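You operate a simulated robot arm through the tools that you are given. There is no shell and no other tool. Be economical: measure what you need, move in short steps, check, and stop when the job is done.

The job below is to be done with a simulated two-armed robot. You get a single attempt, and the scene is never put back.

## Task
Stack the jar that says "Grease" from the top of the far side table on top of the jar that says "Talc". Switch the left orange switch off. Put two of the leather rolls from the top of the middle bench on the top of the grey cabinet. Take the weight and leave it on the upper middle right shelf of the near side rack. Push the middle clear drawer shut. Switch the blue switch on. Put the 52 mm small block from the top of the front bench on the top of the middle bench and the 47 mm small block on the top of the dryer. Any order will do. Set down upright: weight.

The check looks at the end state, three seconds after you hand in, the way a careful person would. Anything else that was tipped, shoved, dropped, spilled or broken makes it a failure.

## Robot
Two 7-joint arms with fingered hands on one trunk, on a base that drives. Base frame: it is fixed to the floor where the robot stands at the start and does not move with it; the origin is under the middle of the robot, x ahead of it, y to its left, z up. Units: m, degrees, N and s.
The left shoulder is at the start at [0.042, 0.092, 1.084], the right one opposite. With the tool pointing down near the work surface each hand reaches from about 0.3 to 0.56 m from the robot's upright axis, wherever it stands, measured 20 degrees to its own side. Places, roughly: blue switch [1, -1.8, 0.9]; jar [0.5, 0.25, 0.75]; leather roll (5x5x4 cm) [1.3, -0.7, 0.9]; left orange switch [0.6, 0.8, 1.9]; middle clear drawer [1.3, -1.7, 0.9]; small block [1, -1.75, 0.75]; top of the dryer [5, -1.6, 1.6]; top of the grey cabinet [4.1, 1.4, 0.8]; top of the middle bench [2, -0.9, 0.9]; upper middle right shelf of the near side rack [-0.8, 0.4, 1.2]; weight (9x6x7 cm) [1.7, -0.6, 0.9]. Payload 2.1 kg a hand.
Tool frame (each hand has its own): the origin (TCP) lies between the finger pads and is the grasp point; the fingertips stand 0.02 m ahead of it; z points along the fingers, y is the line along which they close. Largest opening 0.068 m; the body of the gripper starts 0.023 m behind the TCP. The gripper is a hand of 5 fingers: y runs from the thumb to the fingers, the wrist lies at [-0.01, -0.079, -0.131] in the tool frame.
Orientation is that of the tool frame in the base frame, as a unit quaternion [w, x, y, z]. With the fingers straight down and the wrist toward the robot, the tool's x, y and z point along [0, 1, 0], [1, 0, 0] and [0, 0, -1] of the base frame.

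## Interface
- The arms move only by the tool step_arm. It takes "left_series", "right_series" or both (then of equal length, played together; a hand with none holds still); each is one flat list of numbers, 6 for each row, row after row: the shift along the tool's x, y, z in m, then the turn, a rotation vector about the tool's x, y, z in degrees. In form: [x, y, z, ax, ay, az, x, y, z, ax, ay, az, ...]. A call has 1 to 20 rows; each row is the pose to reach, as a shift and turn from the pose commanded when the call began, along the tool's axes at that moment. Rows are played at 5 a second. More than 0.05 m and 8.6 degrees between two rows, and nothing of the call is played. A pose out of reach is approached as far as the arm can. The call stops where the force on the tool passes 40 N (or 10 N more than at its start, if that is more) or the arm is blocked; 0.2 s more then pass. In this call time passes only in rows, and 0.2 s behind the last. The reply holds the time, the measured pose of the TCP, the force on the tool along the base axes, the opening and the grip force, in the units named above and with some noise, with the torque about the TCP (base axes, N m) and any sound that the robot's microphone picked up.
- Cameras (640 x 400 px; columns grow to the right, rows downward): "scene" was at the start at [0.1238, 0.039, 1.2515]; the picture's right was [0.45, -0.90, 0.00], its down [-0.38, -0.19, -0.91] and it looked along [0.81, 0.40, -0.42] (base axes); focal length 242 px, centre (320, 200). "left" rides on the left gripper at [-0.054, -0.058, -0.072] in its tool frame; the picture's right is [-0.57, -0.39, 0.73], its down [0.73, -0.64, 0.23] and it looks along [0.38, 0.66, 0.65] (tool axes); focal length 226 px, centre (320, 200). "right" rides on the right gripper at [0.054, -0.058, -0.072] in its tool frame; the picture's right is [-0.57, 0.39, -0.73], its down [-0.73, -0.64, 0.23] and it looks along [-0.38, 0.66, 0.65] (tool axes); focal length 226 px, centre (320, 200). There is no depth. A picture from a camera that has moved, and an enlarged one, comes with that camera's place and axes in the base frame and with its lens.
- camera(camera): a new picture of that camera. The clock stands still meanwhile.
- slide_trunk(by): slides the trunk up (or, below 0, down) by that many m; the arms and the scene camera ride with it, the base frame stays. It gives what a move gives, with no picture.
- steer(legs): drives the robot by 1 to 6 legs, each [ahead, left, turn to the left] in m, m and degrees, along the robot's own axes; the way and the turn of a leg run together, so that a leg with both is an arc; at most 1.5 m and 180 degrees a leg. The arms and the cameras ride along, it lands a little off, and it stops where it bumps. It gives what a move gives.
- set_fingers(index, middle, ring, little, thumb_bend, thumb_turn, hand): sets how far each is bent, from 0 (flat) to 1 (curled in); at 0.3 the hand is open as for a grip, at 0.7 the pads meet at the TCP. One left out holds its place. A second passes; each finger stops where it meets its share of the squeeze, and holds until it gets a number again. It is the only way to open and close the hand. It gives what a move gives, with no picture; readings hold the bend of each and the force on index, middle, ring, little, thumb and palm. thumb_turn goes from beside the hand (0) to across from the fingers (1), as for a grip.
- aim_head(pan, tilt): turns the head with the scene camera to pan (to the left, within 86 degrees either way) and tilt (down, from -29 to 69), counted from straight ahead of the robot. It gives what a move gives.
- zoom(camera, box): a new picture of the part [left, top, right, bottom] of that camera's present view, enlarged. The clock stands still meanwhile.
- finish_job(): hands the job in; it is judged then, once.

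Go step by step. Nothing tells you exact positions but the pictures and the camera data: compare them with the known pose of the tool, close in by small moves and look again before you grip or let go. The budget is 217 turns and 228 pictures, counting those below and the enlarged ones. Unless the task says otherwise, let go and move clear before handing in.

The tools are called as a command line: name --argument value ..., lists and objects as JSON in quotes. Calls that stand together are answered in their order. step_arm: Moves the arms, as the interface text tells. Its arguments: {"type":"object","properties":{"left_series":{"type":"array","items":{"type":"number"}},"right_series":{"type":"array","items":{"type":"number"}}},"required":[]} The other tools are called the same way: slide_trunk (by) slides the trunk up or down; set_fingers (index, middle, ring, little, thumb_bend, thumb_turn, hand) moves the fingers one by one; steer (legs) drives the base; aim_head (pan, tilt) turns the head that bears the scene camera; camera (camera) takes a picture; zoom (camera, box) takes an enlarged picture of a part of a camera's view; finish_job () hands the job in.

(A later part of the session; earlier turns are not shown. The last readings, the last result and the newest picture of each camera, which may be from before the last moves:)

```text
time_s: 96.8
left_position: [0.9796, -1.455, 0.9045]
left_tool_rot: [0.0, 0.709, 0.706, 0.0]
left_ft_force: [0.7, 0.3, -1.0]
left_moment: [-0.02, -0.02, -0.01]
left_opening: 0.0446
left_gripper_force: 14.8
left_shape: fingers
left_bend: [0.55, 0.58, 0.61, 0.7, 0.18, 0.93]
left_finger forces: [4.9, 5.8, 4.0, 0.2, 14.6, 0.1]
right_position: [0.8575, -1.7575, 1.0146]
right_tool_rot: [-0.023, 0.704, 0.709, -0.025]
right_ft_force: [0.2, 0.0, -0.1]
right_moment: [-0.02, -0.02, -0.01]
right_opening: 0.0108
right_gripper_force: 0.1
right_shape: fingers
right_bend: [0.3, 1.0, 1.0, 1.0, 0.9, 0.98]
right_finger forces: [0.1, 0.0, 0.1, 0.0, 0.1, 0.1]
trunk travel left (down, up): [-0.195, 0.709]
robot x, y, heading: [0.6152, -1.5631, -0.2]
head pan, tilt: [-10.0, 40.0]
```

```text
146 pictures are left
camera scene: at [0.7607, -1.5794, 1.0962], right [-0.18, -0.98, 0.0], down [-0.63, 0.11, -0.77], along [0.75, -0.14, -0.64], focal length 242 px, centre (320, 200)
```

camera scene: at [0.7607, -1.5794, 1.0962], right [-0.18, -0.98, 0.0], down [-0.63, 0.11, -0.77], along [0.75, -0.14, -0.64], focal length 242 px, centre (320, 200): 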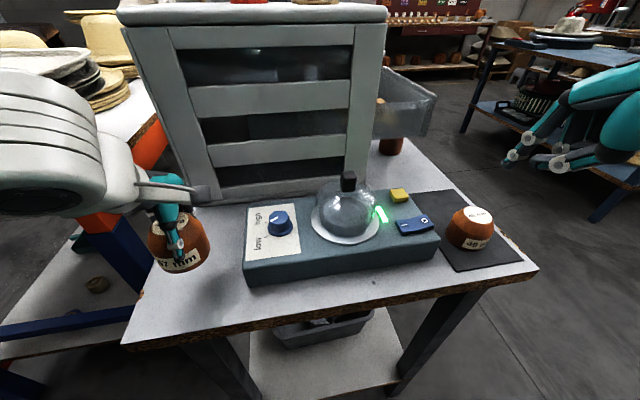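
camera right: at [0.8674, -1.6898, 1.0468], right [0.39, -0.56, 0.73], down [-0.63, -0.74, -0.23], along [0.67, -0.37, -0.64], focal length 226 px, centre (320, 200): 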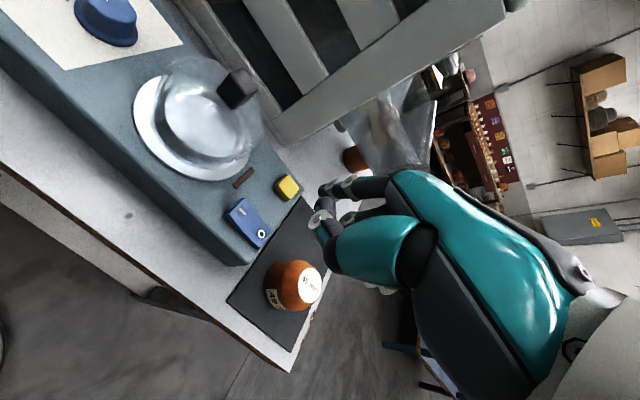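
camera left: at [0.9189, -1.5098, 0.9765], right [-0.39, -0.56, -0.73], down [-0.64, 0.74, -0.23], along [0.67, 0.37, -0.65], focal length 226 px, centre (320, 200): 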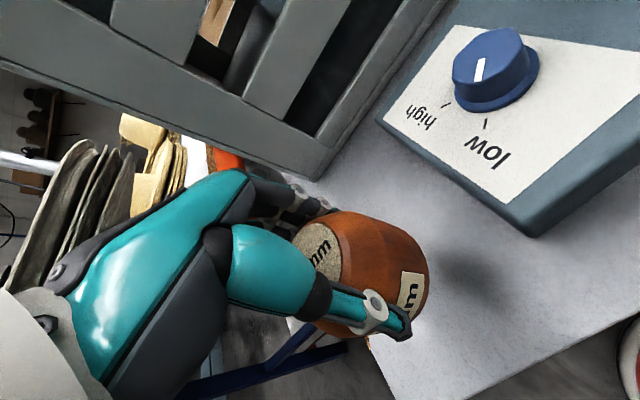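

The block is lifted and the console lamp is green (blue switch on). I raise the left hand and go round to the south side for the drawer and the third block.

step_arm --left_series '[0, 0, -0.05, 0, 0, 0, 0, -0.02, -0.095, 0, 0, 0, 0, -0.04, -0.14, 0, 0, 0]'

set_fingers --hand "right" --index 0.2 --middle 0.2 --ring 0.2 --little 0.2 --thumb_bend 0.2

steer --legs '[[-0.25, 0, 0], [0, -0.85, 0], [0.9, 0, 0], [0, 0, 90]]'

aim_head --pan 0 --tilt 40

camera --camera "scene"

camera --camera "right"

```text
time_s: 97.6
left_position: [0.9372, -1.4551, 1.0454]
left_tool_rot: [-0.001, 0.71, 0.704, -0.002]
left_ft_force: [-0.2, -0.5, -2.2]
left_moment: [-0.01, -0.05, 0.0]
left_opening: 0.0445
left_gripper_force: 14.6
left_shape: fingers
left_bend: [0.56, 0.58, 0.61, 0.7, 0.18, 0.93]
left_finger forces: [4.9, 5.5, 3.9, 0.1, 14.2, 0.1]
right_position: [0.858, -1.7583, 1.0144]
right_tool_rot: [-0.023, 0.704, 0.709, -0.025]
right_ft_force: [0.6, 0.3, -0.9]
right_moment: [-0.01, 0.04, -0.02]
right_opening: 0.0113
right_gripper_force: 0.0
right_shape: fingers
right_bend: [0.3, 1.0, 1.0, 1.0, 0.9, 0.98]
right_finger forces: [0.1, 0.1, 0.1, 0.0, 0.0, 0.1]
trunk travel left (down, up): [-0.195, 0.709]
robot x, y, heading: [0.6121, -1.5632, -0.2]
head pan, tilt: [-10.0, 40.0]
```

```text
time_s: 98.6
left_position: [0.9386, -1.4552, 1.0456]
left_tool_rot: [0.0, 0.709, 0.705, 0.001]
left_ft_force: [-0.2, -0.4, -0.6]
left_moment: [0.05, -0.02, 0.0]
left_opening: 0.0441
left_gripper_force: 14.0
left_shape: fingers
left_bend: [0.56, 0.58, 0.61, 0.7, 0.18, 0.93]
left_finger forces: [5.0, 5.7, 3.9, 0.1, 14.1, 0.0]
right_position: [0.857, -1.7567, 1.0146]
right_tool_rot: [-0.022, 0.704, 0.709, -0.025]
right_ft_force: [-0.9, 0.8, 0.8]
right_moment: [-0.04, 0.02, 0.0]
right_opening: 0.0772
right_gripper_force: 0.1
right_shape: fingers
right_bend: [0.2, 0.2, 0.2, 0.2, 0.2, 0.98]
right_finger forces: [0.0, 0.0, 0.0, 0.0, 0.0, 0.0]
trunk travel left (down, up): [-0.195, 0.709]
robot x, y, heading: [0.6104, -1.5606, -0.1]
head pan, tilt: [-10.0, 40.0]
```

```text
time_s: 112.7
left_position: [1.1586, -2.0924, 1.0464]
left_tool_rot: [-0.001, -0.001, 1.0, 0.0]
left_ft_force: [0.5, -0.3, -1.0]
left_moment: [0.03, 0.0, -0.01]
left_opening: 0.0443
left_gripper_force: 14.4
left_shape: fingers
left_bend: [0.56, 0.58, 0.61, 0.7, 0.19, 0.93]
left_finger forces: [4.9, 5.4, 3.8, 0.1, 13.7, 0.1]
right_position: [1.4622, -2.1713, 1.0144]
right_tool_rot: [0.002, -0.007, 0.999, -0.034]
right_ft_force: [-0.3, -0.1, 0.5]
right_moment: [0.01, 0.0, 0.01]
right_opening: 0.0773
right_gripper_force: 0.1
right_shape: fingers
right_bend: [0.2, 0.2, 0.2, 0.2, 0.2, 0.98]
right_finger forces: [0.0, 0.0, 0.0, 0.0, 0.1, 0.0]
trunk travel left (down, up): [-0.195, 0.709]
robot x, y, heading: [1.2649, -2.417, 90.3]
head pan, tilt: [-10.0, 40.0]
```

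```text
time_s: 113.5
left_position: [1.159, -2.0908, 1.0457]
left_tool_rot: [0.0, 0.0, 1.0, 0.0]
left_ft_force: [0.4, -0.4, -0.2]
left_moment: [-0.01, 0.02, -0.02]
left_opening: 0.0438
left_gripper_force: 14.0
left_shape: fingers
left_bend: [0.56, 0.58, 0.61, 0.7, 0.19, 0.93]
left_finger forces: [4.9, 5.5, 3.9, 0.1, 13.7, 0.0]
right_position: [1.4619, -2.1706, 1.0138]
right_tool_rot: [0.002, -0.007, 0.999, -0.034]
right_ft_force: [0.2, 0.9, 0.1]
right_moment: [-0.01, 0.01, 0.03]
right_opening: 0.0771
right_gripper_force: 0.1
right_shape: fingers
right_bend: [0.2, 0.2, 0.2, 0.2, 0.2, 0.98]
right_finger forces: [0.0, 0.1, 0.0, 0.0, 0.0, 0.1]
trunk travel left (down, up): [-0.195, 0.709]
robot x, y, heading: [1.2664, -2.4176, 90.0]
head pan, tilt: [0.0, 40.0]
```

```text
145 pictures are left
camera scene: at [1.2682, -2.2716, 1.0962], right [1.0, 0.0, 0.0], down [0.0, -0.64, -0.77], along [0.0, 0.77, -0.64], focal length 242 px, centre (320, 200)
```

scene: 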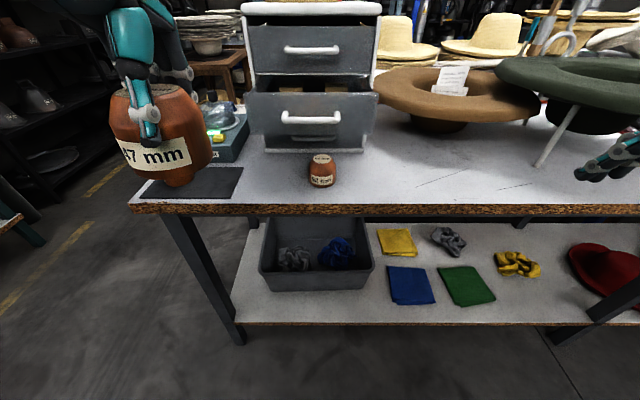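

```text
144 pictures are left
camera right: at [1.4082, -2.2242, 1.0893], right [0.56, 0.44, 0.7], down [0.74, -0.64, -0.18], along [0.37, 0.62, -0.69], focal length 226 px, centre (320, 200)
```

right: 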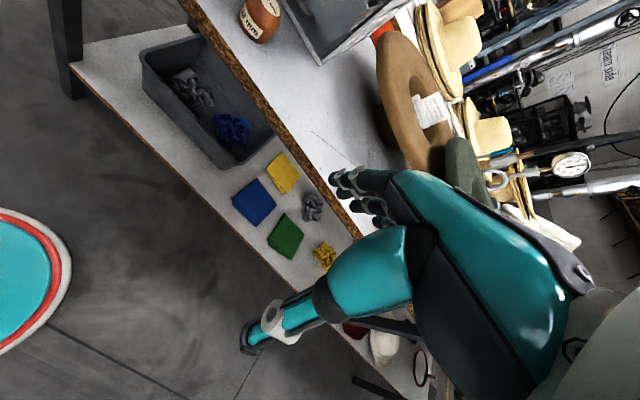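

zoom --camera "scene" --box '[230, 0, 400, 210]'

zoom --camera "right" --box '[200, 0, 400, 100]'

```text
1.90 times, centred on (315, 105) of scene
camera zoom: at [1.2682, -2.2716, 1.0962], right [1.0, 0.0, 0.0], down [0.0, -0.64, -0.77], along [0.0, 0.77, -0.64], focal length 461 px, centre (330, 381)
```

zoom: 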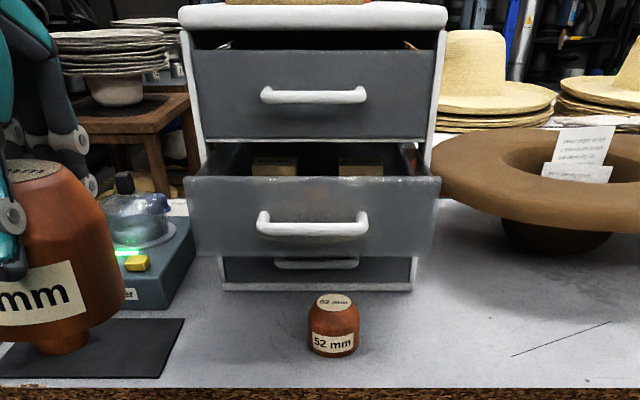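

```text
3.20 times, centred on (300, 50) of right
camera zoom: at [1.4082, -2.2242, 1.0893], right [0.56, 0.44, 0.7], down [0.74, -0.64, -0.18], along [0.37, 0.62, -0.69], focal length 723 px, centre (384, 680)
```

zoom: 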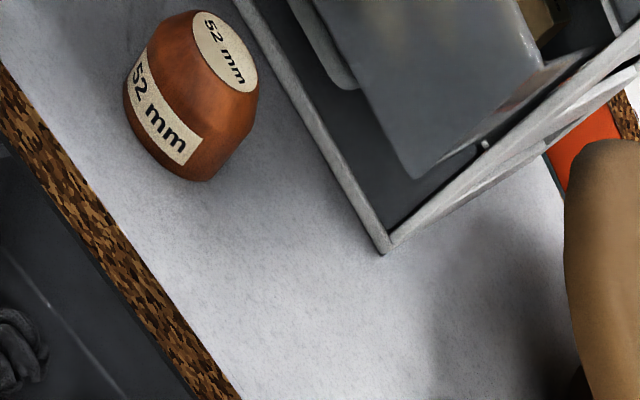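

The third block reads "52 mm", at (1.273, −1.863), beneath the open middle drawer (handle near (1.255, −1.865, 0.94)). Shut the drawer first: drive closer and bring the closed right hand in front of the handle.

steer --legs '[[0.14, 0, 0]]'

set_fingers --hand "right" --index 0.7 --middle 0.7 --ring 0.7 --little 0.7 --thumb_bend 0.7

step_arm --right_series '[0.037, 0.008, 0.012, 0, 0, 0, 0.074, 0.016, 0.024, 0, 0, 0, 0.111, 0.024, 0.038, 0, 0, 0, 0.148, 0.032, 0.052, 0, 0, 0, 0.18, 0.04, 0.068, 0, 0, 0, 0.205, 0.05, 0.08, 0, 0, 0]'

camera --camera "scene"

camera --camera "right"

```text
time_s: 114.8
left_position: [1.1584, -1.9518, 1.0441]
left_tool_rot: [0.0, 0.0, 1.0, 0.0]
left_ft_force: [-0.2, 0.5, -2.0]
left_moment: [0.03, -0.01, -0.03]
left_opening: 0.0441
left_gripper_force: 13.9
left_shape: fingers
left_bend: [0.56, 0.58, 0.61, 0.7, 0.19, 0.93]
left_finger forces: [4.8, 5.4, 3.9, 0.0, 13.8, 0.0]
right_position: [1.4615, -2.0313, 1.015]
right_tool_rot: [0.002, -0.007, 0.999, -0.034]
right_ft_force: [-0.3, 0.1, 0.9]
right_moment: [0.01, -0.04, 0.0]
right_opening: 0.0772
right_gripper_force: 0.1
right_shape: fingers
right_bend: [0.2, 0.2, 0.2, 0.2, 0.2, 0.98]
right_finger forces: [0.1, 0.0, 0.0, 0.0, 0.0, 0.1]
trunk travel left (down, up): [-0.195, 0.709]
robot x, y, heading: [1.2665, -2.279, 90.0]
head pan, tilt: [0.0, 40.0]
```

```text
time_s: 115.8
left_position: [1.1588, -1.9517, 1.0452]
left_tool_rot: [0.0, -0.001, 1.0, 0.001]
left_ft_force: [0.2, -0.3, -0.5]
left_moment: [0.01, -0.04, -0.02]
left_opening: 0.0438
left_gripper_force: 14.2
left_shape: fingers
left_bend: [0.56, 0.58, 0.61, 0.7, 0.19, 0.93]
left_finger forces: [4.9, 5.5, 3.8, 0.2, 13.7, 0.0]
right_position: [1.4618, -2.0309, 1.0133]
right_tool_rot: [0.002, -0.007, 0.999, -0.035]
right_ft_force: [-0.1, 1.0, -0.4]
right_moment: [0.02, 0.0, -0.03]
right_opening: 0.0001
right_gripper_force: 0.0
right_shape: fingers
right_bend: [0.7, 0.7, 0.7, 0.7, 0.7, 0.98]
right_finger forces: [0.0, 0.0, 0.1, 0.0, 0.0, 0.1]
trunk travel left (down, up): [-0.195, 0.709]
robot x, y, heading: [1.2686, -2.2777, 90.2]
head pan, tilt: [0.0, 40.0]
```

```text
time_s: 117.2
left_position: [1.1585, -1.9526, 1.0452]
left_tool_rot: [0.0, -0.001, 1.0, 0.0]
left_ft_force: [0.9, 0.2, -0.4]
left_moment: [0.01, -0.02, 0.02]
left_opening: 0.0438
left_gripper_force: 13.9
left_shape: fingers
left_bend: [0.56, 0.58, 0.61, 0.7, 0.19, 0.93]
left_finger forces: [4.9, 5.5, 3.9, 0.1, 13.8, 0.0]
right_position: [1.3028, -2.0035, 0.9544]
right_tool_rot: [0.0, -0.007, 0.999, -0.034]
right_ft_force: [0.3, 0.1, 0.3]
right_moment: [-0.02, 0.0, 0.01]
right_opening: 0.0
right_gripper_force: 0.1
right_shape: fingers
right_bend: [0.7, 0.7, 0.7, 0.7, 0.7, 0.98]
right_finger forces: [0.1, 0.1, 0.1, 0.0, 0.1, 0.1]
right hand out of reach, approached as far as the arm can: row 5, 6
trunk travel left (down, up): [-0.195, 0.709]
robot x, y, heading: [1.269, -2.2799, 89.9]
head pan, tilt: [0.0, 40.0]
```

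```text
141 pictures are left
camera scene: at [1.2679, -2.1319, 1.0962], right [1.0, 0.0, 0.0], down [0.0, -0.64, -0.77], along [0.0, 0.77, -0.64], focal length 242 px, centre (320, 200)
```

scene: 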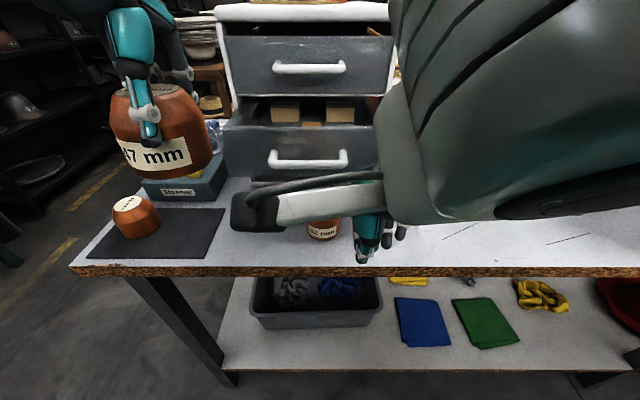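

```text
140 pictures are left
camera right: at [1.2496, -2.0569, 1.0295], right [0.56, 0.44, 0.7], down [0.74, -0.65, -0.18], along [0.37, 0.62, -0.69], focal length 226 px, centre (320, 200)
```

right: 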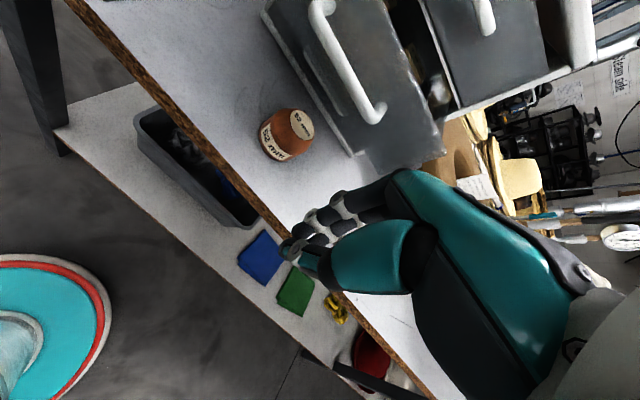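

step_arm --right_series '[0.005, 0.04, 0.002, 0, 0, 0, 0.01, 0.08, 0.004, 0, 0, 0, 0.015, 0.11, 0.006, 0, 0, 0, 0.02, 0.135, 0.008, 0, 0, 0]'

camera --camera "scene"

camera --camera "right"

```text
time_s: 118.2
left_position: [1.1582, -1.952, 1.0451]
left_tool_rot: [0.0, -0.001, 1.0, 0.0]
left_ft_force: [0.2, -0.2, -0.6]
left_moment: [-0.01, 0.03, 0.01]
left_opening: 0.0441
left_gripper_force: 13.7
left_shape: fingers
left_bend: [0.56, 0.58, 0.61, 0.7, 0.19, 0.93]
left_finger forces: [4.9, 5.4, 3.9, 0.1, 13.7, 0.0]
right_position: [1.3211, -1.9019, 0.9503]
right_tool_rot: [0.002, -0.007, 0.999, -0.035]
right_ft_force: [-0.8, 0.2, -0.7]
right_moment: [-0.01, -0.01, 0.0]
right_opening: 0.0001
right_gripper_force: 0.0
right_shape: fingers
right_bend: [0.7, 0.7, 0.7, 0.7, 0.7, 0.98]
right_finger forces: [0.0, 0.0, 0.0, 0.0, 0.0, 0.0]
right hand out of reach, approached as far as the arm can: row 1, 2, 3, 4
trunk travel left (down, up): [-0.195, 0.709]
robot x, y, heading: [1.2641, -2.2787, 90.0]
head pan, tilt: [0.0, 40.0]
```

```text
139 pictures are left
camera scene: at [1.2678, -2.1321, 1.0962], right [1.0, 0.0, 0.0], down [0.0, -0.64, -0.77], along [0.0, 0.77, -0.64], focal length 242 px, centre (320, 200)
```

scene: 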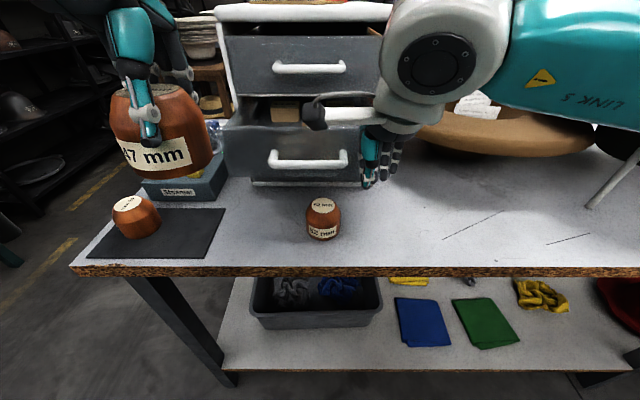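

```text
138 pictures are left
camera right: at [1.268, -1.9545, 1.0258], right [0.56, 0.44, 0.7], down [0.74, -0.64, -0.18], along [0.37, 0.62, -0.69], focal length 226 px, centre (320, 200)
```

right: 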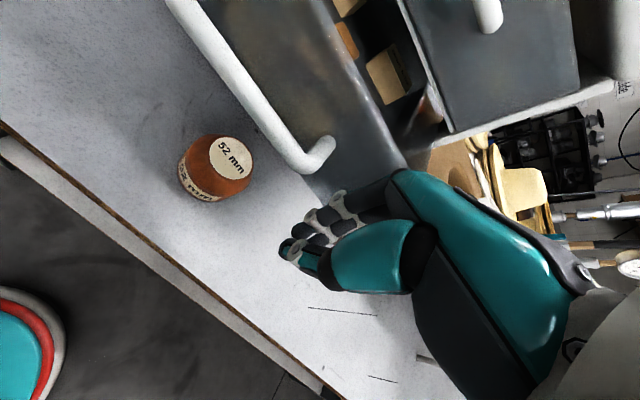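

steer --legs '[[0, 0.055, 0]]'

step_arm --right_series '[0, 0.03, 0, 0, 0, 0, 0, 0.055, 0, 0, 0, 0, 0, 0.075, 0, 0, 0, 0, 0, 0.09, 0, 0, 0, 0]'

camera --camera "scene"

camera --camera "right"

```text
time_s: 119.1
left_position: [1.1033, -1.9531, 1.0451]
left_tool_rot: [0.0, -0.002, 1.0, 0.001]
left_ft_force: [0.6, 0.5, -1.1]
left_moment: [-0.01, 0.03, 0.02]
left_opening: 0.0438
left_gripper_force: 14.5
left_shape: fingers
left_bend: [0.56, 0.58, 0.61, 0.7, 0.19, 0.93]
left_finger forces: [5.0, 5.5, 3.9, 0.1, 13.8, 0.1]
right_position: [1.2665, -1.9016, 0.9503]
right_tool_rot: [0.003, -0.007, 0.999, -0.035]
right_ft_force: [0.5, 0.0, -0.7]
right_moment: [0.03, 0.01, 0.02]
right_opening: 0.0
right_gripper_force: 0.0
right_shape: fingers
right_bend: [0.7, 0.7, 0.7, 0.7, 0.7, 0.98]
right_finger forces: [0.0, 0.1, 0.1, 0.1, 0.0, 0.0]
trunk travel left (down, up): [-0.195, 0.709]
robot x, y, heading: [1.2124, -2.2762, 90.4]
head pan, tilt: [0.0, 40.0]
```

```text
time_s: 120.1
left_position: [1.1031, -1.9521, 1.0456]
left_tool_rot: [0.0, -0.001, 1.0, 0.0]
left_ft_force: [-0.4, -0.6, -0.2]
left_moment: [-0.02, 0.01, 0.0]
left_opening: 0.0438
left_gripper_force: 14.0
left_shape: fingers
left_bend: [0.56, 0.58, 0.61, 0.7, 0.19, 0.93]
left_finger forces: [5.0, 5.5, 3.9, 0.1, 13.7, 0.0]
right_position: [1.2967, -1.8483, 0.9407]
right_tool_rot: [0.002, -0.006, 0.999, -0.034]
right_ft_force: [-0.2, -0.1, 0.3]
right_moment: [0.01, 0.0, -0.02]
right_opening: 0.0
right_gripper_force: 0.1
right_shape: fingers
right_bend: [0.7, 0.7, 0.7, 0.7, 0.7, 0.98]
right_finger forces: [0.0, 0.0, 0.0, 0.0, 0.0, 0.0]
right hand out of reach, approached as far as the arm can: row 1, 2, 3, 4
trunk travel left (down, up): [-0.195, 0.709]
robot x, y, heading: [1.2129, -2.2776, 90.4]
head pan, tilt: [0.0, 40.0]
```

```text
137 pictures are left
camera scene: at [1.2128, -2.1321, 1.0962], right [1.0, 0.0, 0.0], down [0.0, -0.64, -0.77], along [0.0, 0.77, -0.64], focal length 242 px, centre (320, 200)
```

scene: 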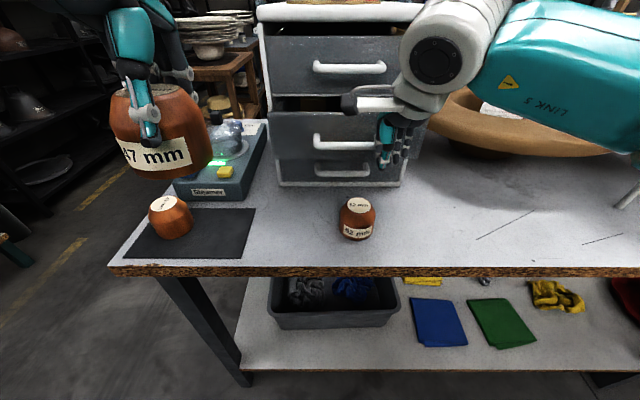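

```text
136 pictures are left
camera right: at [1.2424, -1.9012, 1.0159], right [0.56, 0.44, 0.7], down [0.74, -0.64, -0.18], along [0.37, 0.62, -0.69], focal length 226 px, centre (320, 200)
```

right: 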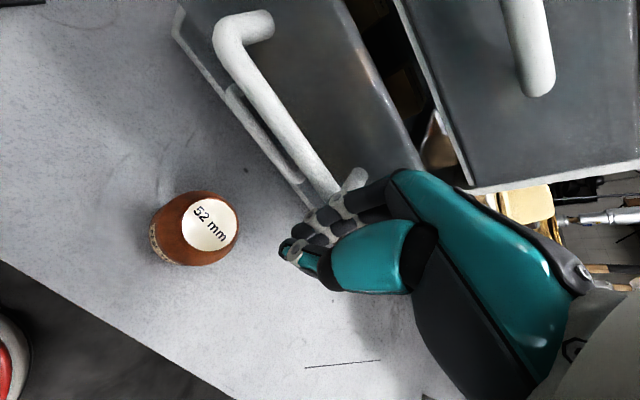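

The drawer is moving but the arm is at a limit; I push on with the base, 5 cm at a time.

steer --legs '[[0.05, 0, 0]]'

camera --camera "scene"

camera --camera "right"

```text
time_s: 121.0
left_position: [1.103, -1.9037, 1.0452]
left_tool_rot: [0.0, -0.001, 1.0, 0.0]
left_ft_force: [0.7, -0.1, -1.3]
left_moment: [0.0, 0.03, -0.03]
left_opening: 0.0439
left_gripper_force: 14.0
left_shape: fingers
left_bend: [0.56, 0.58, 0.61, 0.7, 0.19, 0.93]
left_finger forces: [4.9, 5.5, 4.0, 0.1, 13.7, 0.0]
right_position: [1.2952, -1.7982, 0.9412]
right_tool_rot: [0.002, -0.006, 0.999, -0.035]
right_ft_force: [0.1, -0.4, -0.1]
right_moment: [-0.03, -0.02, 0.03]
right_opening: 0.0
right_gripper_force: 0.1
right_shape: fingers
right_bend: [0.7, 0.7, 0.7, 0.7, 0.7, 0.98]
right_finger forces: [0.0, 0.0, 0.0, 0.1, 0.0, 0.1]
trunk travel left (down, up): [-0.195, 0.709]
robot x, y, heading: [1.2118, -2.2316, 90.1]
head pan, tilt: [0.0, 40.0]
```

```text
135 pictures are left
camera scene: at [1.2125, -2.0824, 1.0962], right [1.0, 0.0, 0.0], down [0.0, -0.64, -0.77], along [0.0, 0.77, -0.64], focal length 242 px, centre (320, 200)
```

scene: 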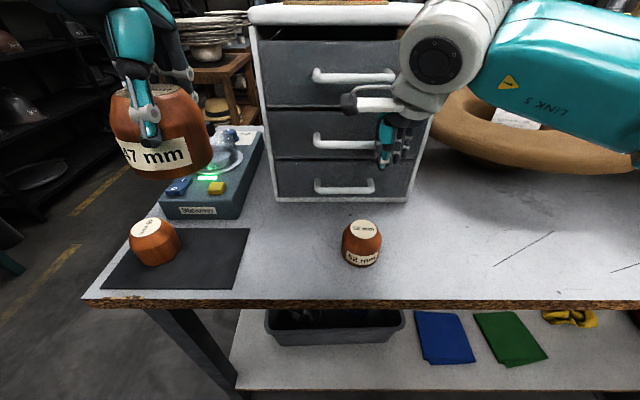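

```text
134 pictures are left
camera right: at [1.2419, -1.8517, 1.0159], right [0.56, 0.44, 0.7], down [0.74, -0.64, -0.18], along [0.37, 0.62, -0.69], focal length 226 px, centre (320, 200)
```

right: 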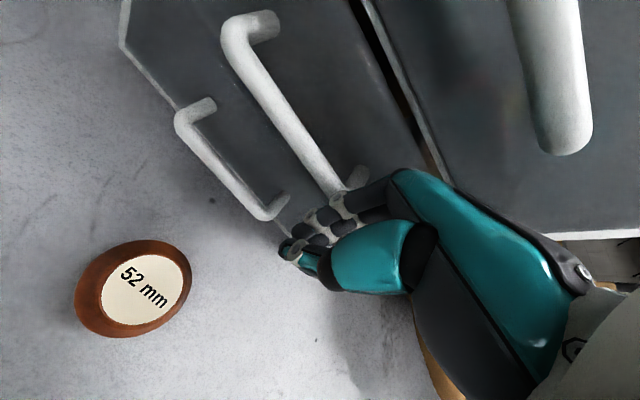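

Nearly flush; another 2 cm.

steer --legs '[[0.018, 0, 0]]'

zoom --camera "right" --box '[160, 0, 480, 240]'

zoom --camera "scene" --box '[240, 20, 440, 220]'

```text
time_s: 121.8
left_position: [1.1041, -1.8864, 1.0467]
left_tool_rot: [0.0, -0.001, 1.0, 0.001]
left_ft_force: [0.2, -0.6, -0.9]
left_moment: [0.01, 0.01, 0.0]
left_opening: 0.0443
left_gripper_force: 14.1
left_shape: fingers
left_bend: [0.56, 0.58, 0.61, 0.7, 0.19, 0.93]
left_finger forces: [4.9, 5.6, 3.9, 0.1, 13.7, 0.0]
right_position: [1.2963, -1.7821, 0.9423]
right_tool_rot: [0.001, -0.007, 0.999, -0.033]
right_ft_force: [6.1, -17.5, 8.5]
right_moment: [0.12, 0.04, -0.1]
right_opening: 0.0001
right_gripper_force: 10.9
right_shape: fingers
right_bend: [0.7, 0.71, 0.7, 0.7, 0.65, 0.97]
right_finger forces: [13.2, 8.6, 0.1, 0.0, 0.1, 0.0]
trunk travel left (down, up): [-0.195, 0.709]
robot x, y, heading: [1.2135, -2.2118, 90.1]
head pan, tilt: [0.0, 40.0]
```

```text
1.67 times, centred on (320, 120) of right
camera zoom: at [1.2427, -1.8358, 1.0173], right [0.56, 0.44, 0.7], down [0.74, -0.64, -0.19], along [0.37, 0.62, -0.69], focal length 377 px, centre (320, 333)
```

zoom: 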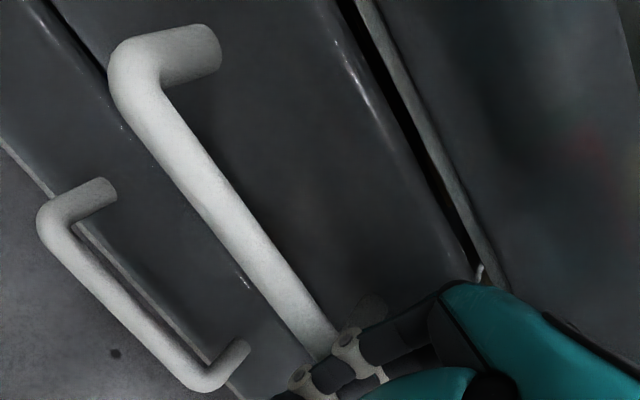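

```text
2.00 times, centred on (340, 120) of scene
camera zoom: at [1.2131, -2.0667, 1.0967], right [1.0, 0.0, 0.0], down [0.0, -0.64, -0.77], along [0.0, 0.77, -0.64], focal length 484 px, centre (280, 360)
```

zoom: 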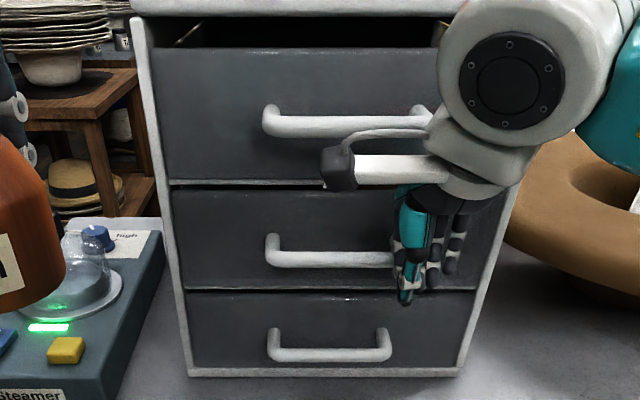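

Drawer shut (contact force 17 N). I back the base off, open the right hand and line up over the 52 mm block.

steer --legs '[[-0.07, 0.045, 0]]'

set_fingers --hand "right" --index 0.2 --middle 0.2 --ring 0.2 --little 0.2 --thumb_bend 0.2

step_arm --right_series '[-0.008, -0.005, 0, -2, 0, 0, -0.017, -0.011, 0.02, -4, 0, 0]'

camera --camera "scene"

camera --camera "right"

```text
time_s: 122.9
left_position: [1.0578, -1.9548, 1.0451]
left_tool_rot: [0.0, -0.001, 1.0, 0.0]
left_ft_force: [0.2, -0.6, -0.9]
left_moment: [0.03, 0.02, 0.02]
left_opening: 0.0438
left_gripper_force: 14.3
left_shape: fingers
left_bend: [0.56, 0.58, 0.61, 0.7, 0.19, 0.93]
left_finger forces: [4.8, 5.5, 3.8, 0.2, 13.7, 0.0]
right_position: [1.2499, -1.8507, 0.9407]
right_tool_rot: [0.002, -0.007, 0.999, -0.034]
right_ft_force: [-0.2, 0.5, -0.5]
right_moment: [0.01, 0.01, 0.02]
right_opening: 0.0001
right_gripper_force: 0.0
right_shape: fingers
right_bend: [0.7, 0.7, 0.7, 0.7, 0.7, 0.98]
right_finger forces: [0.1, 0.1, 0.1, 0.0, 0.0, 0.1]
trunk travel left (down, up): [-0.195, 0.709]
robot x, y, heading: [1.167, -2.2813, 90.1]
head pan, tilt: [0.0, 40.0]
```

```text
time_s: 123.9
left_position: [1.056, -1.9558, 1.0455]
left_tool_rot: [0.001, -0.001, 1.0, 0.0]
left_ft_force: [0.8, -0.6, -0.3]
left_moment: [0.0, -0.01, 0.0]
left_opening: 0.0438
left_gripper_force: 13.7
left_shape: fingers
left_bend: [0.56, 0.58, 0.61, 0.7, 0.19, 0.93]
left_finger forces: [5.0, 5.5, 3.8, 0.0, 13.6, 0.1]
right_position: [1.2501, -1.8502, 0.941]
right_tool_rot: [0.002, -0.007, 0.999, -0.034]
right_ft_force: [0.0, 0.3, -0.2]
right_moment: [-0.02, 0.04, 0.01]
right_opening: 0.0771
right_gripper_force: 0.1
right_shape: fingers
right_bend: [0.2, 0.2, 0.2, 0.2, 0.2, 0.98]
right_finger forces: [0.0, 0.1, 0.1, 0.0, 0.0, 0.0]
trunk travel left (down, up): [-0.195, 0.709]
robot x, y, heading: [1.1668, -2.2809, 89.9]
head pan, tilt: [0.0, 40.0]
```

```text
time_s: 124.5
left_position: [1.058, -1.9539, 1.0437]
left_tool_rot: [0.0, -0.001, 1.0, 0.0]
left_ft_force: [-0.1, 0.0, -1.1]
left_moment: [-0.04, 0.0, 0.0]
left_opening: 0.0438
left_gripper_force: 14.2
left_shape: fingers
left_bend: [0.56, 0.58, 0.61, 0.7, 0.19, 0.93]
left_finger forces: [5.0, 5.6, 3.9, 0.1, 13.6, 0.0]
right_position: [1.2676, -1.8641, 0.9206]
right_tool_rot: [0.002, -0.007, 1.0, 0.001]
right_ft_force: [-0.5, -0.2, -0.1]
right_moment: [0.0, 0.01, 0.0]
right_opening: 0.0773
right_gripper_force: 0.1
right_shape: fingers
right_bend: [0.2, 0.2, 0.2, 0.2, 0.2, 0.98]
right_finger forces: [0.1, 0.0, 0.0, 0.0, 0.1, 0.0]
trunk travel left (down, up): [-0.195, 0.709]
robot x, y, heading: [1.1664, -2.2836, 90.0]
head pan, tilt: [0.0, 40.0]
```

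```text
131 pictures are left
camera scene: at [1.1674, -2.1345, 1.0962], right [1.0, 0.0, 0.0], down [0.0, -0.64, -0.77], along [0.0, 0.77, -0.64], focal length 242 px, centre (320, 200)
```

scene: 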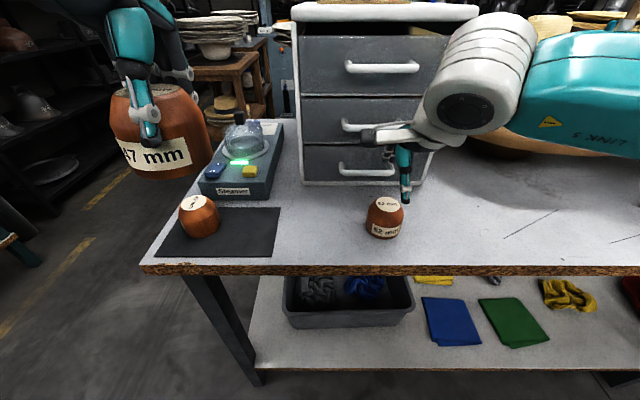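

```text
130 pictures are left
camera right: at [1.2148, -1.921, 0.9929], right [0.56, 0.39, 0.73], down [0.74, -0.63, -0.23], along [0.37, 0.67, -0.64], focal length 226 px, centre (320, 200)
```

right: 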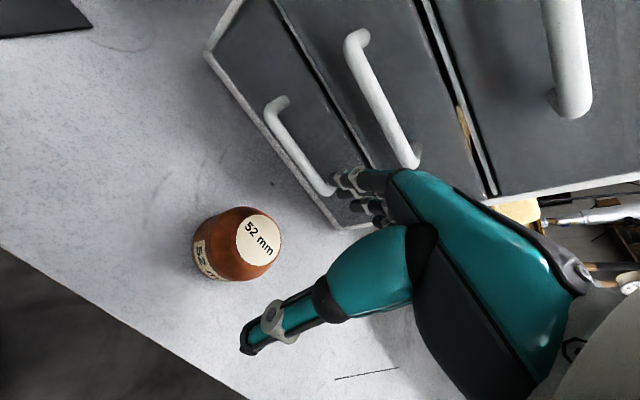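

step_arm --right_series '[0.002, 0.003, 0.03, 0, 0, 0, 0.002, 0.003, 0.055, 0, 0, 0, 0.002, 0.003, 0.075, 0, 0, 0]'

set_fingers --hand "right" --index 0.7 --middle 0.7 --ring 0.7 --little 0.7 --thumb_bend 0.7

step_arm --right_series '[0, 0, -0.01, 0, 0, 0, 0, 0, -0.04, 0, 0, 0, 0, 0, -0.08, 0, 0, 0, 0, -0.02, -0.12, 0, 0, 0]'

camera --camera "right"

camera --camera "scene"

```text
time_s: 125.3
left_position: [1.0578, -1.9553, 1.0444]
left_tool_rot: [0.001, -0.001, 1.0, 0.001]
left_ft_force: [-0.2, -0.7, -0.2]
left_moment: [0.02, 0.02, -0.02]
left_opening: 0.0441
left_gripper_force: 14.0
left_shape: fingers
left_bend: [0.56, 0.58, 0.61, 0.7, 0.19, 0.93]
left_finger forces: [5.0, 5.5, 4.0, 0.0, 13.6, 0.0]
right_position: [1.2661, -1.8593, 0.8466]
right_tool_rot: [0.002, -0.007, 1.0, 0.001]
right_ft_force: [0.2, -0.6, -0.1]
right_moment: [0.0, 0.02, 0.01]
right_opening: 0.077
right_gripper_force: 0.0
right_shape: fingers
right_bend: [0.2, 0.2, 0.2, 0.2, 0.2, 0.98]
right_finger forces: [0.0, 0.0, 0.1, 0.0, 0.0, 0.0]
trunk travel left (down, up): [-0.195, 0.709]
robot x, y, heading: [1.1635, -2.2822, 90.1]
head pan, tilt: [0.0, 40.0]
```

```text
time_s: 126.3
left_position: [1.0585, -1.9549, 1.0444]
left_tool_rot: [0.001, -0.001, 1.0, 0.0]
left_ft_force: [0.0, 0.5, -1.3]
left_moment: [0.01, -0.01, -0.03]
left_opening: 0.044
left_gripper_force: 14.1
left_shape: fingers
left_bend: [0.56, 0.58, 0.61, 0.7, 0.19, 0.93]
left_finger forces: [5.0, 5.5, 3.9, 0.1, 13.6, 0.0]
right_position: [1.2662, -1.8598, 0.8461]
right_tool_rot: [0.002, -0.006, 1.0, 0.001]
right_ft_force: [-0.1, 0.8, 2.3]
right_moment: [0.1, -0.03, 0.0]
right_opening: 0.0435
right_gripper_force: 14.1
right_shape: fingers
right_bend: [0.56, 0.57, 0.6, 0.7, 0.2, 0.93]
right_finger forces: [4.8, 6.1, 4.1, 0.0, 13.7, 0.0]
trunk travel left (down, up): [-0.195, 0.709]
robot x, y, heading: [1.1648, -2.2826, 90.1]
head pan, tilt: [0.0, 40.0]
```

```text
time_s: 127.3
left_position: [1.0574, -1.955, 1.0447]
left_tool_rot: [0.0, -0.001, 1.0, -0.001]
left_ft_force: [0.6, -0.2, -0.1]
left_moment: [0.0, 0.0, 0.01]
left_opening: 0.0437
left_gripper_force: 14.1
left_shape: fingers
left_bend: [0.56, 0.58, 0.61, 0.7, 0.19, 0.93]
left_finger forces: [4.9, 5.5, 3.9, 0.1, 13.7, 0.0]
right_position: [1.2652, -1.8807, 0.969]
right_tool_rot: [0.001, -0.007, 1.0, 0.0]
right_ft_force: [0.8, 0.2, -0.3]
right_moment: [0.05, -0.01, 0.0]
right_opening: 0.0436
right_gripper_force: 13.8
right_shape: fingers
right_bend: [0.56, 0.58, 0.61, 0.7, 0.2, 0.93]
right_finger forces: [4.7, 5.9, 4.1, 0.1, 13.6, 0.0]
trunk travel left (down, up): [-0.195, 0.709]
robot x, y, heading: [1.1675, -2.2792, 90.2]
head pan, tilt: [0.0, 40.0]
```

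```text
129 pictures are left
camera right: at [1.2125, -1.9387, 1.0392], right [0.56, 0.39, 0.73], down [0.74, -0.63, -0.23], along [0.37, 0.67, -0.64], focal length 226 px, centre (320, 200)
```

right: 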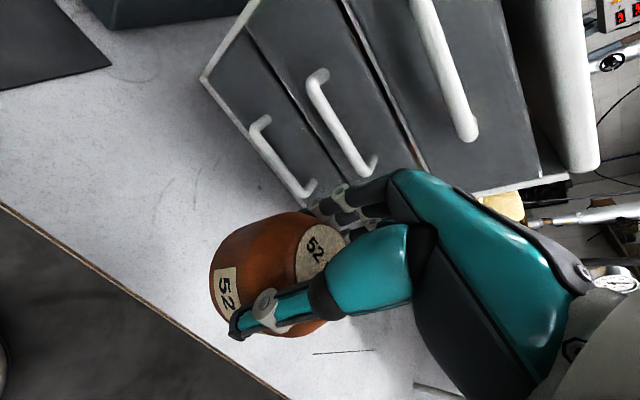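

```text
128 pictures are left
camera scene: at [1.1675, -2.1343, 1.0962], right [1.0, 0.0, 0.0], down [0.0, -0.64, -0.77], along [0.0, 0.77, -0.64], focal length 242 px, centre (320, 200)
```

scene: 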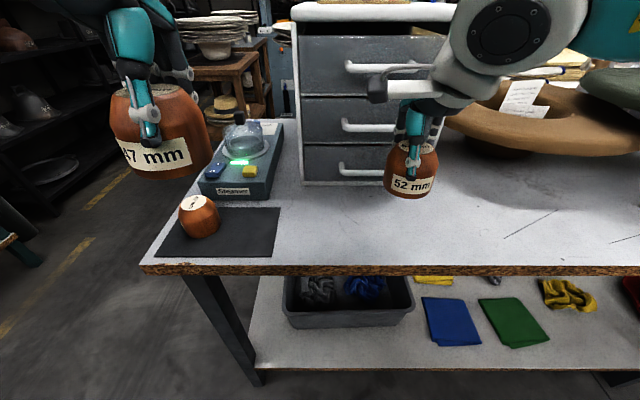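

Both blocks are held. Plan: go east round the benches to the dryer first; back off, turn east, raise the trunk and look.

step_arm --right_series '[-0.01, -0.03, -0.03, 0, 0, 0, -0.02, -0.05, -0.06, 0, 0, 0]'

slide_trunk --by 0.2

steer --legs '[[-0.2, 0, 0], [0, 0, -90]]'

aim_head --pan 0 --tilt 15

camera --camera "scene"

aim_head --pan 50 --tilt 15

camera --camera "scene"

```text
time_s: 127.9
left_position: [1.0585, -1.9543, 1.0455]
left_tool_rot: [0.002, -0.001, 1.0, 0.0]
left_ft_force: [-0.1, 0.6, -1.0]
left_moment: [0.01, -0.03, -0.03]
left_opening: 0.0441
left_gripper_force: 14.6
left_shape: fingers
left_bend: [0.56, 0.58, 0.61, 0.7, 0.19, 0.93]
left_finger forces: [5.0, 5.5, 3.8, 0.1, 13.6, 0.0]
right_position: [1.287, -1.93, 1.0261]
right_tool_rot: [0.001, -0.007, 1.0, 0.0]
right_ft_force: [0.1, -0.6, -0.6]
right_moment: [0.02, -0.02, 0.03]
right_opening: 0.0433
right_gripper_force: 13.8
right_shape: fingers
right_bend: [0.57, 0.58, 0.61, 0.7, 0.2, 0.93]
right_finger forces: [4.7, 5.7, 4.1, 0.0, 13.5, 0.0]
trunk travel left (down, up): [-0.195, 0.709]
robot x, y, heading: [1.1674, -2.28, 89.7]
head pan, tilt: [0.0, 40.0]
```

```text
time_s: 130.1
left_position: [1.0578, -1.954, 1.2441]
left_tool_rot: [-0.001, -0.001, 1.0, 0.0]
left_ft_force: [-0.1, 0.1, 1.4]
left_moment: [0.0, 0.01, 0.02]
left_opening: 0.044
left_gripper_force: 13.5
left_shape: fingers
left_bend: [0.56, 0.58, 0.61, 0.7, 0.19, 0.93]
left_finger forces: [4.8, 5.5, 3.9, 0.2, 13.6, 0.1]
right_position: [1.2859, -1.9296, 1.2264]
right_tool_rot: [0.002, -0.006, 1.0, 0.001]
right_ft_force: [-0.3, 0.2, -0.4]
right_moment: [0.0, 0.0, 0.0]
right_opening: 0.0433
right_gripper_force: 14.0
right_shape: fingers
right_bend: [0.57, 0.58, 0.61, 0.7, 0.2, 0.93]
right_finger forces: [4.6, 5.7, 4.0, 0.0, 13.4, 0.1]
trunk travel left (down, up): [-0.395, 0.509]
robot x, y, heading: [1.1683, -2.2776, 90.0]
head pan, tilt: [0.0, 40.0]
```

```text
time_s: 135.5
left_position: [1.4934, -2.3764, 1.2439]
left_tool_rot: [-0.001, 0.71, 0.704, 0.0]
left_ft_force: [-0.2, -0.1, 0.1]
left_moment: [0.03, 0.01, -0.03]
left_opening: 0.0438
left_gripper_force: 13.5
left_shape: fingers
left_bend: [0.56, 0.59, 0.61, 0.7, 0.19, 0.93]
left_finger forces: [4.8, 5.4, 3.8, 0.1, 13.4, 0.0]
right_position: [1.5156, -2.6043, 1.2263]
right_tool_rot: [0.002, 0.707, 0.708, -0.001]
right_ft_force: [-0.1, 0.2, -0.6]
right_moment: [-0.02, -0.02, 0.0]
right_opening: 0.0429
right_gripper_force: 14.1
right_shape: fingers
right_bend: [0.57, 0.58, 0.61, 0.7, 0.2, 0.93]
right_finger forces: [4.6, 5.7, 4.1, 0.0, 13.0, 0.0]
trunk travel left (down, up): [-0.395, 0.509]
robot x, y, heading: [1.1688, -2.4795, -0.8]
head pan, tilt: [0.0, 40.0]
```

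```text
time_s: 136.4
left_position: [1.4937, -2.3753, 1.2458]
left_tool_rot: [0.0, 0.71, 0.704, -0.001]
left_ft_force: [0.8, -0.2, -1.8]
left_moment: [0.04, 0.02, -0.02]
left_opening: 0.0436
left_gripper_force: 13.4
left_shape: fingers
left_bend: [0.56, 0.59, 0.61, 0.7, 0.19, 0.93]
left_finger forces: [4.8, 5.4, 3.8, 0.1, 13.4, 0.0]
right_position: [1.5159, -2.6058, 1.227]
right_tool_rot: [0.002, 0.707, 0.707, -0.001]
right_ft_force: [0.0, -0.3, -1.1]
right_moment: [-0.03, -0.03, 0.01]
right_opening: 0.0433
right_gripper_force: 14.0
right_shape: fingers
right_bend: [0.57, 0.58, 0.61, 0.7, 0.2, 0.93]
right_finger forces: [4.6, 5.6, 4.1, 0.0, 13.0, 0.0]
trunk travel left (down, up): [-0.395, 0.509]
robot x, y, heading: [1.1683, -2.4764, -0.4]
head pan, tilt: [0.0, 15.0]
```

```text
127 pictures are left
camera scene: at [1.2919, -2.4836, 1.3378], right [-0.01, -1.0, 0.0], down [-0.26, 0.0, -0.97], along [0.97, -0.01, -0.26], focal length 242 px, centre (320, 200)
```

scene: 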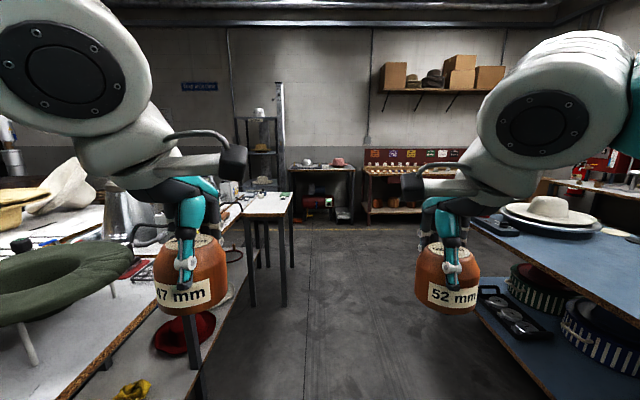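

```text
time_s: 137.6
left_position: [1.4928, -2.3751, 1.2439]
left_tool_rot: [0.0, 0.711, 0.703, -0.001]
left_ft_force: [-0.9, 0.6, -0.7]
left_moment: [-0.05, 0.01, -0.01]
left_opening: 0.044
left_gripper_force: 13.6
left_shape: fingers
left_bend: [0.56, 0.59, 0.61, 0.7, 0.19, 0.93]
left_finger forces: [4.7, 5.3, 3.8, 0.1, 13.4, 0.0]
right_position: [1.516, -2.604, 1.2264]
right_tool_rot: [0.002, 0.707, 0.707, 0.0]
right_ft_force: [0.4, 0.0, -0.9]
right_moment: [-0.01, -0.01, -0.01]
right_opening: 0.0429
right_gripper_force: 13.6
right_shape: fingers
right_bend: [0.57, 0.58, 0.61, 0.7, 0.2, 0.93]
right_finger forces: [4.6, 5.8, 4.1, 0.0, 13.1, 0.0]
trunk travel left (down, up): [-0.395, 0.509]
robot x, y, heading: [1.1672, -2.4796, -0.9]
head pan, tilt: [50.0, 15.0]
```

```text
126 pictures are left
camera scene: at [1.2593, -2.4117, 1.3379], right [0.76, -0.65, 0.0], down [-0.17, -0.2, -0.97], along [0.63, 0.73, -0.26], focal length 242 px, centre (320, 200)
```

scene: 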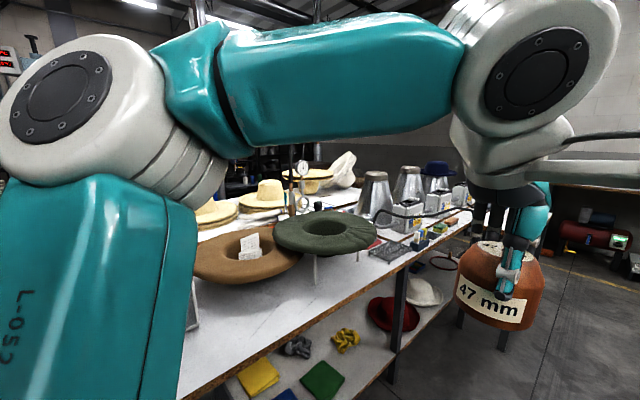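

The tall black rack ahead-left (top ~1.6) is the dryer. I drive along the corridor and look again.

steer --legs '[[1.3, 0, 0.5], [1.2, 0, 0]]'

aim_head --pan 30 --tilt 5

camera --camera "scene"

aim_head --pan 84 --tilt 20

camera --camera "scene"

```text
time_s: 149.8
left_position: [3.9943, -2.3987, 1.2448]
left_tool_rot: [0.0, 0.712, 0.702, 0.0]
left_ft_force: [-0.8, -0.4, 0.2]
left_moment: [0.0, 0.04, 0.01]
left_opening: 0.0436
left_gripper_force: 13.8
left_shape: fingers
left_bend: [0.56, 0.59, 0.61, 0.7, 0.19, 0.93]
left_finger forces: [4.8, 5.3, 3.7, 0.0, 13.3, 0.1]
right_position: [4.0163, -2.6284, 1.2262]
right_tool_rot: [0.002, 0.708, 0.706, -0.001]
right_ft_force: [-0.2, -0.1, -0.3]
right_moment: [0.0, -0.01, -0.01]
right_opening: 0.0428
right_gripper_force: 14.0
right_shape: fingers
right_bend: [0.57, 0.58, 0.61, 0.7, 0.2, 0.93]
right_finger forces: [4.5, 5.7, 4.1, 0.1, 13.0, 0.1]
trunk travel left (down, up): [-0.395, 0.509]
robot x, y, heading: [3.6657, -2.5029, -0.9]
head pan, tilt: [50.0, 15.0]
```

```text
time_s: 150.6
left_position: [3.9946, -2.4009, 1.2455]
left_tool_rot: [0.0, 0.712, 0.702, 0.0]
left_ft_force: [0.2, 0.2, -1.0]
left_moment: [0.02, -0.01, -0.01]
left_opening: 0.0438
left_gripper_force: 14.0
left_shape: fingers
left_bend: [0.56, 0.59, 0.61, 0.7, 0.19, 0.93]
left_finger forces: [4.8, 5.4, 3.8, 0.1, 13.5, 0.0]
right_position: [4.0163, -2.6291, 1.2261]
right_tool_rot: [0.002, 0.707, 0.707, 0.0]
right_ft_force: [-0.3, 0.9, -1.4]
right_moment: [0.02, 0.0, -0.01]
right_opening: 0.043
right_gripper_force: 13.7
right_shape: fingers
right_bend: [0.57, 0.58, 0.61, 0.7, 0.2, 0.93]
right_finger forces: [4.7, 5.7, 4.2, 0.1, 13.0, 0.0]
trunk travel left (down, up): [-0.395, 0.509]
robot x, y, heading: [3.6691, -2.5047, -0.6]
head pan, tilt: [30.0, 5.0]
```

```text
125 pictures are left
camera scene: at [3.7796, -2.4601, 1.354], right [0.49, -0.87, 0.0], down [-0.08, -0.04, -1.0], along [0.87, 0.49, -0.09], focal length 242 px, centre (320, 200)
```

scene: 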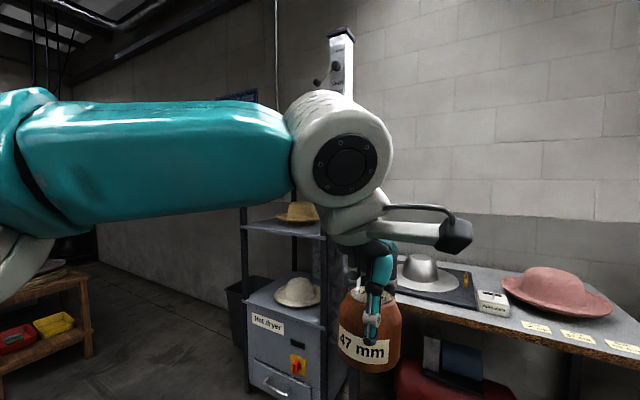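

```text
time_s: 151.9
left_position: [3.9953, -2.3995, 1.2446]
left_tool_rot: [0.0, 0.712, 0.703, 0.001]
left_ft_force: [0.0, -0.7, -0.6]
left_moment: [-0.01, 0.0, 0.02]
left_opening: 0.0438
left_gripper_force: 13.2
left_shape: fingers
left_bend: [0.56, 0.59, 0.61, 0.7, 0.19, 0.93]
left_finger forces: [4.8, 5.4, 3.7, 0.0, 13.4, 0.0]
right_position: [4.0167, -2.628, 1.2273]
right_tool_rot: [0.001, 0.708, 0.706, 0.0]
right_ft_force: [0.0, -0.4, -1.4]
right_moment: [0.01, -0.04, -0.01]
right_opening: 0.043
right_gripper_force: 13.1
right_shape: fingers
right_bend: [0.57, 0.58, 0.61, 0.7, 0.2, 0.93]
right_finger forces: [4.6, 5.7, 4.0, 0.1, 12.9, 0.0]
trunk travel left (down, up): [-0.395, 0.509]
robot x, y, heading: [3.6701, -2.5009, -0.8]
head pan, tilt: [84.0, 20.0]
```

```text
124 pictures are left
camera scene: at [3.7106, -2.4125, 1.3297], right [0.99, -0.12, 0.0], down [-0.04, -0.34, -0.94], along [0.11, 0.93, -0.34], focal length 242 px, centre (320, 200)
```

scene: 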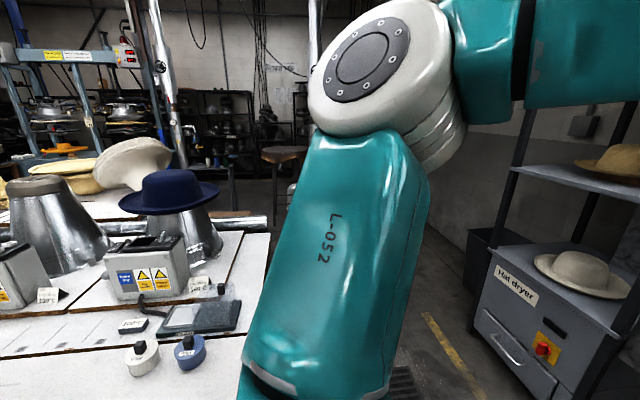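

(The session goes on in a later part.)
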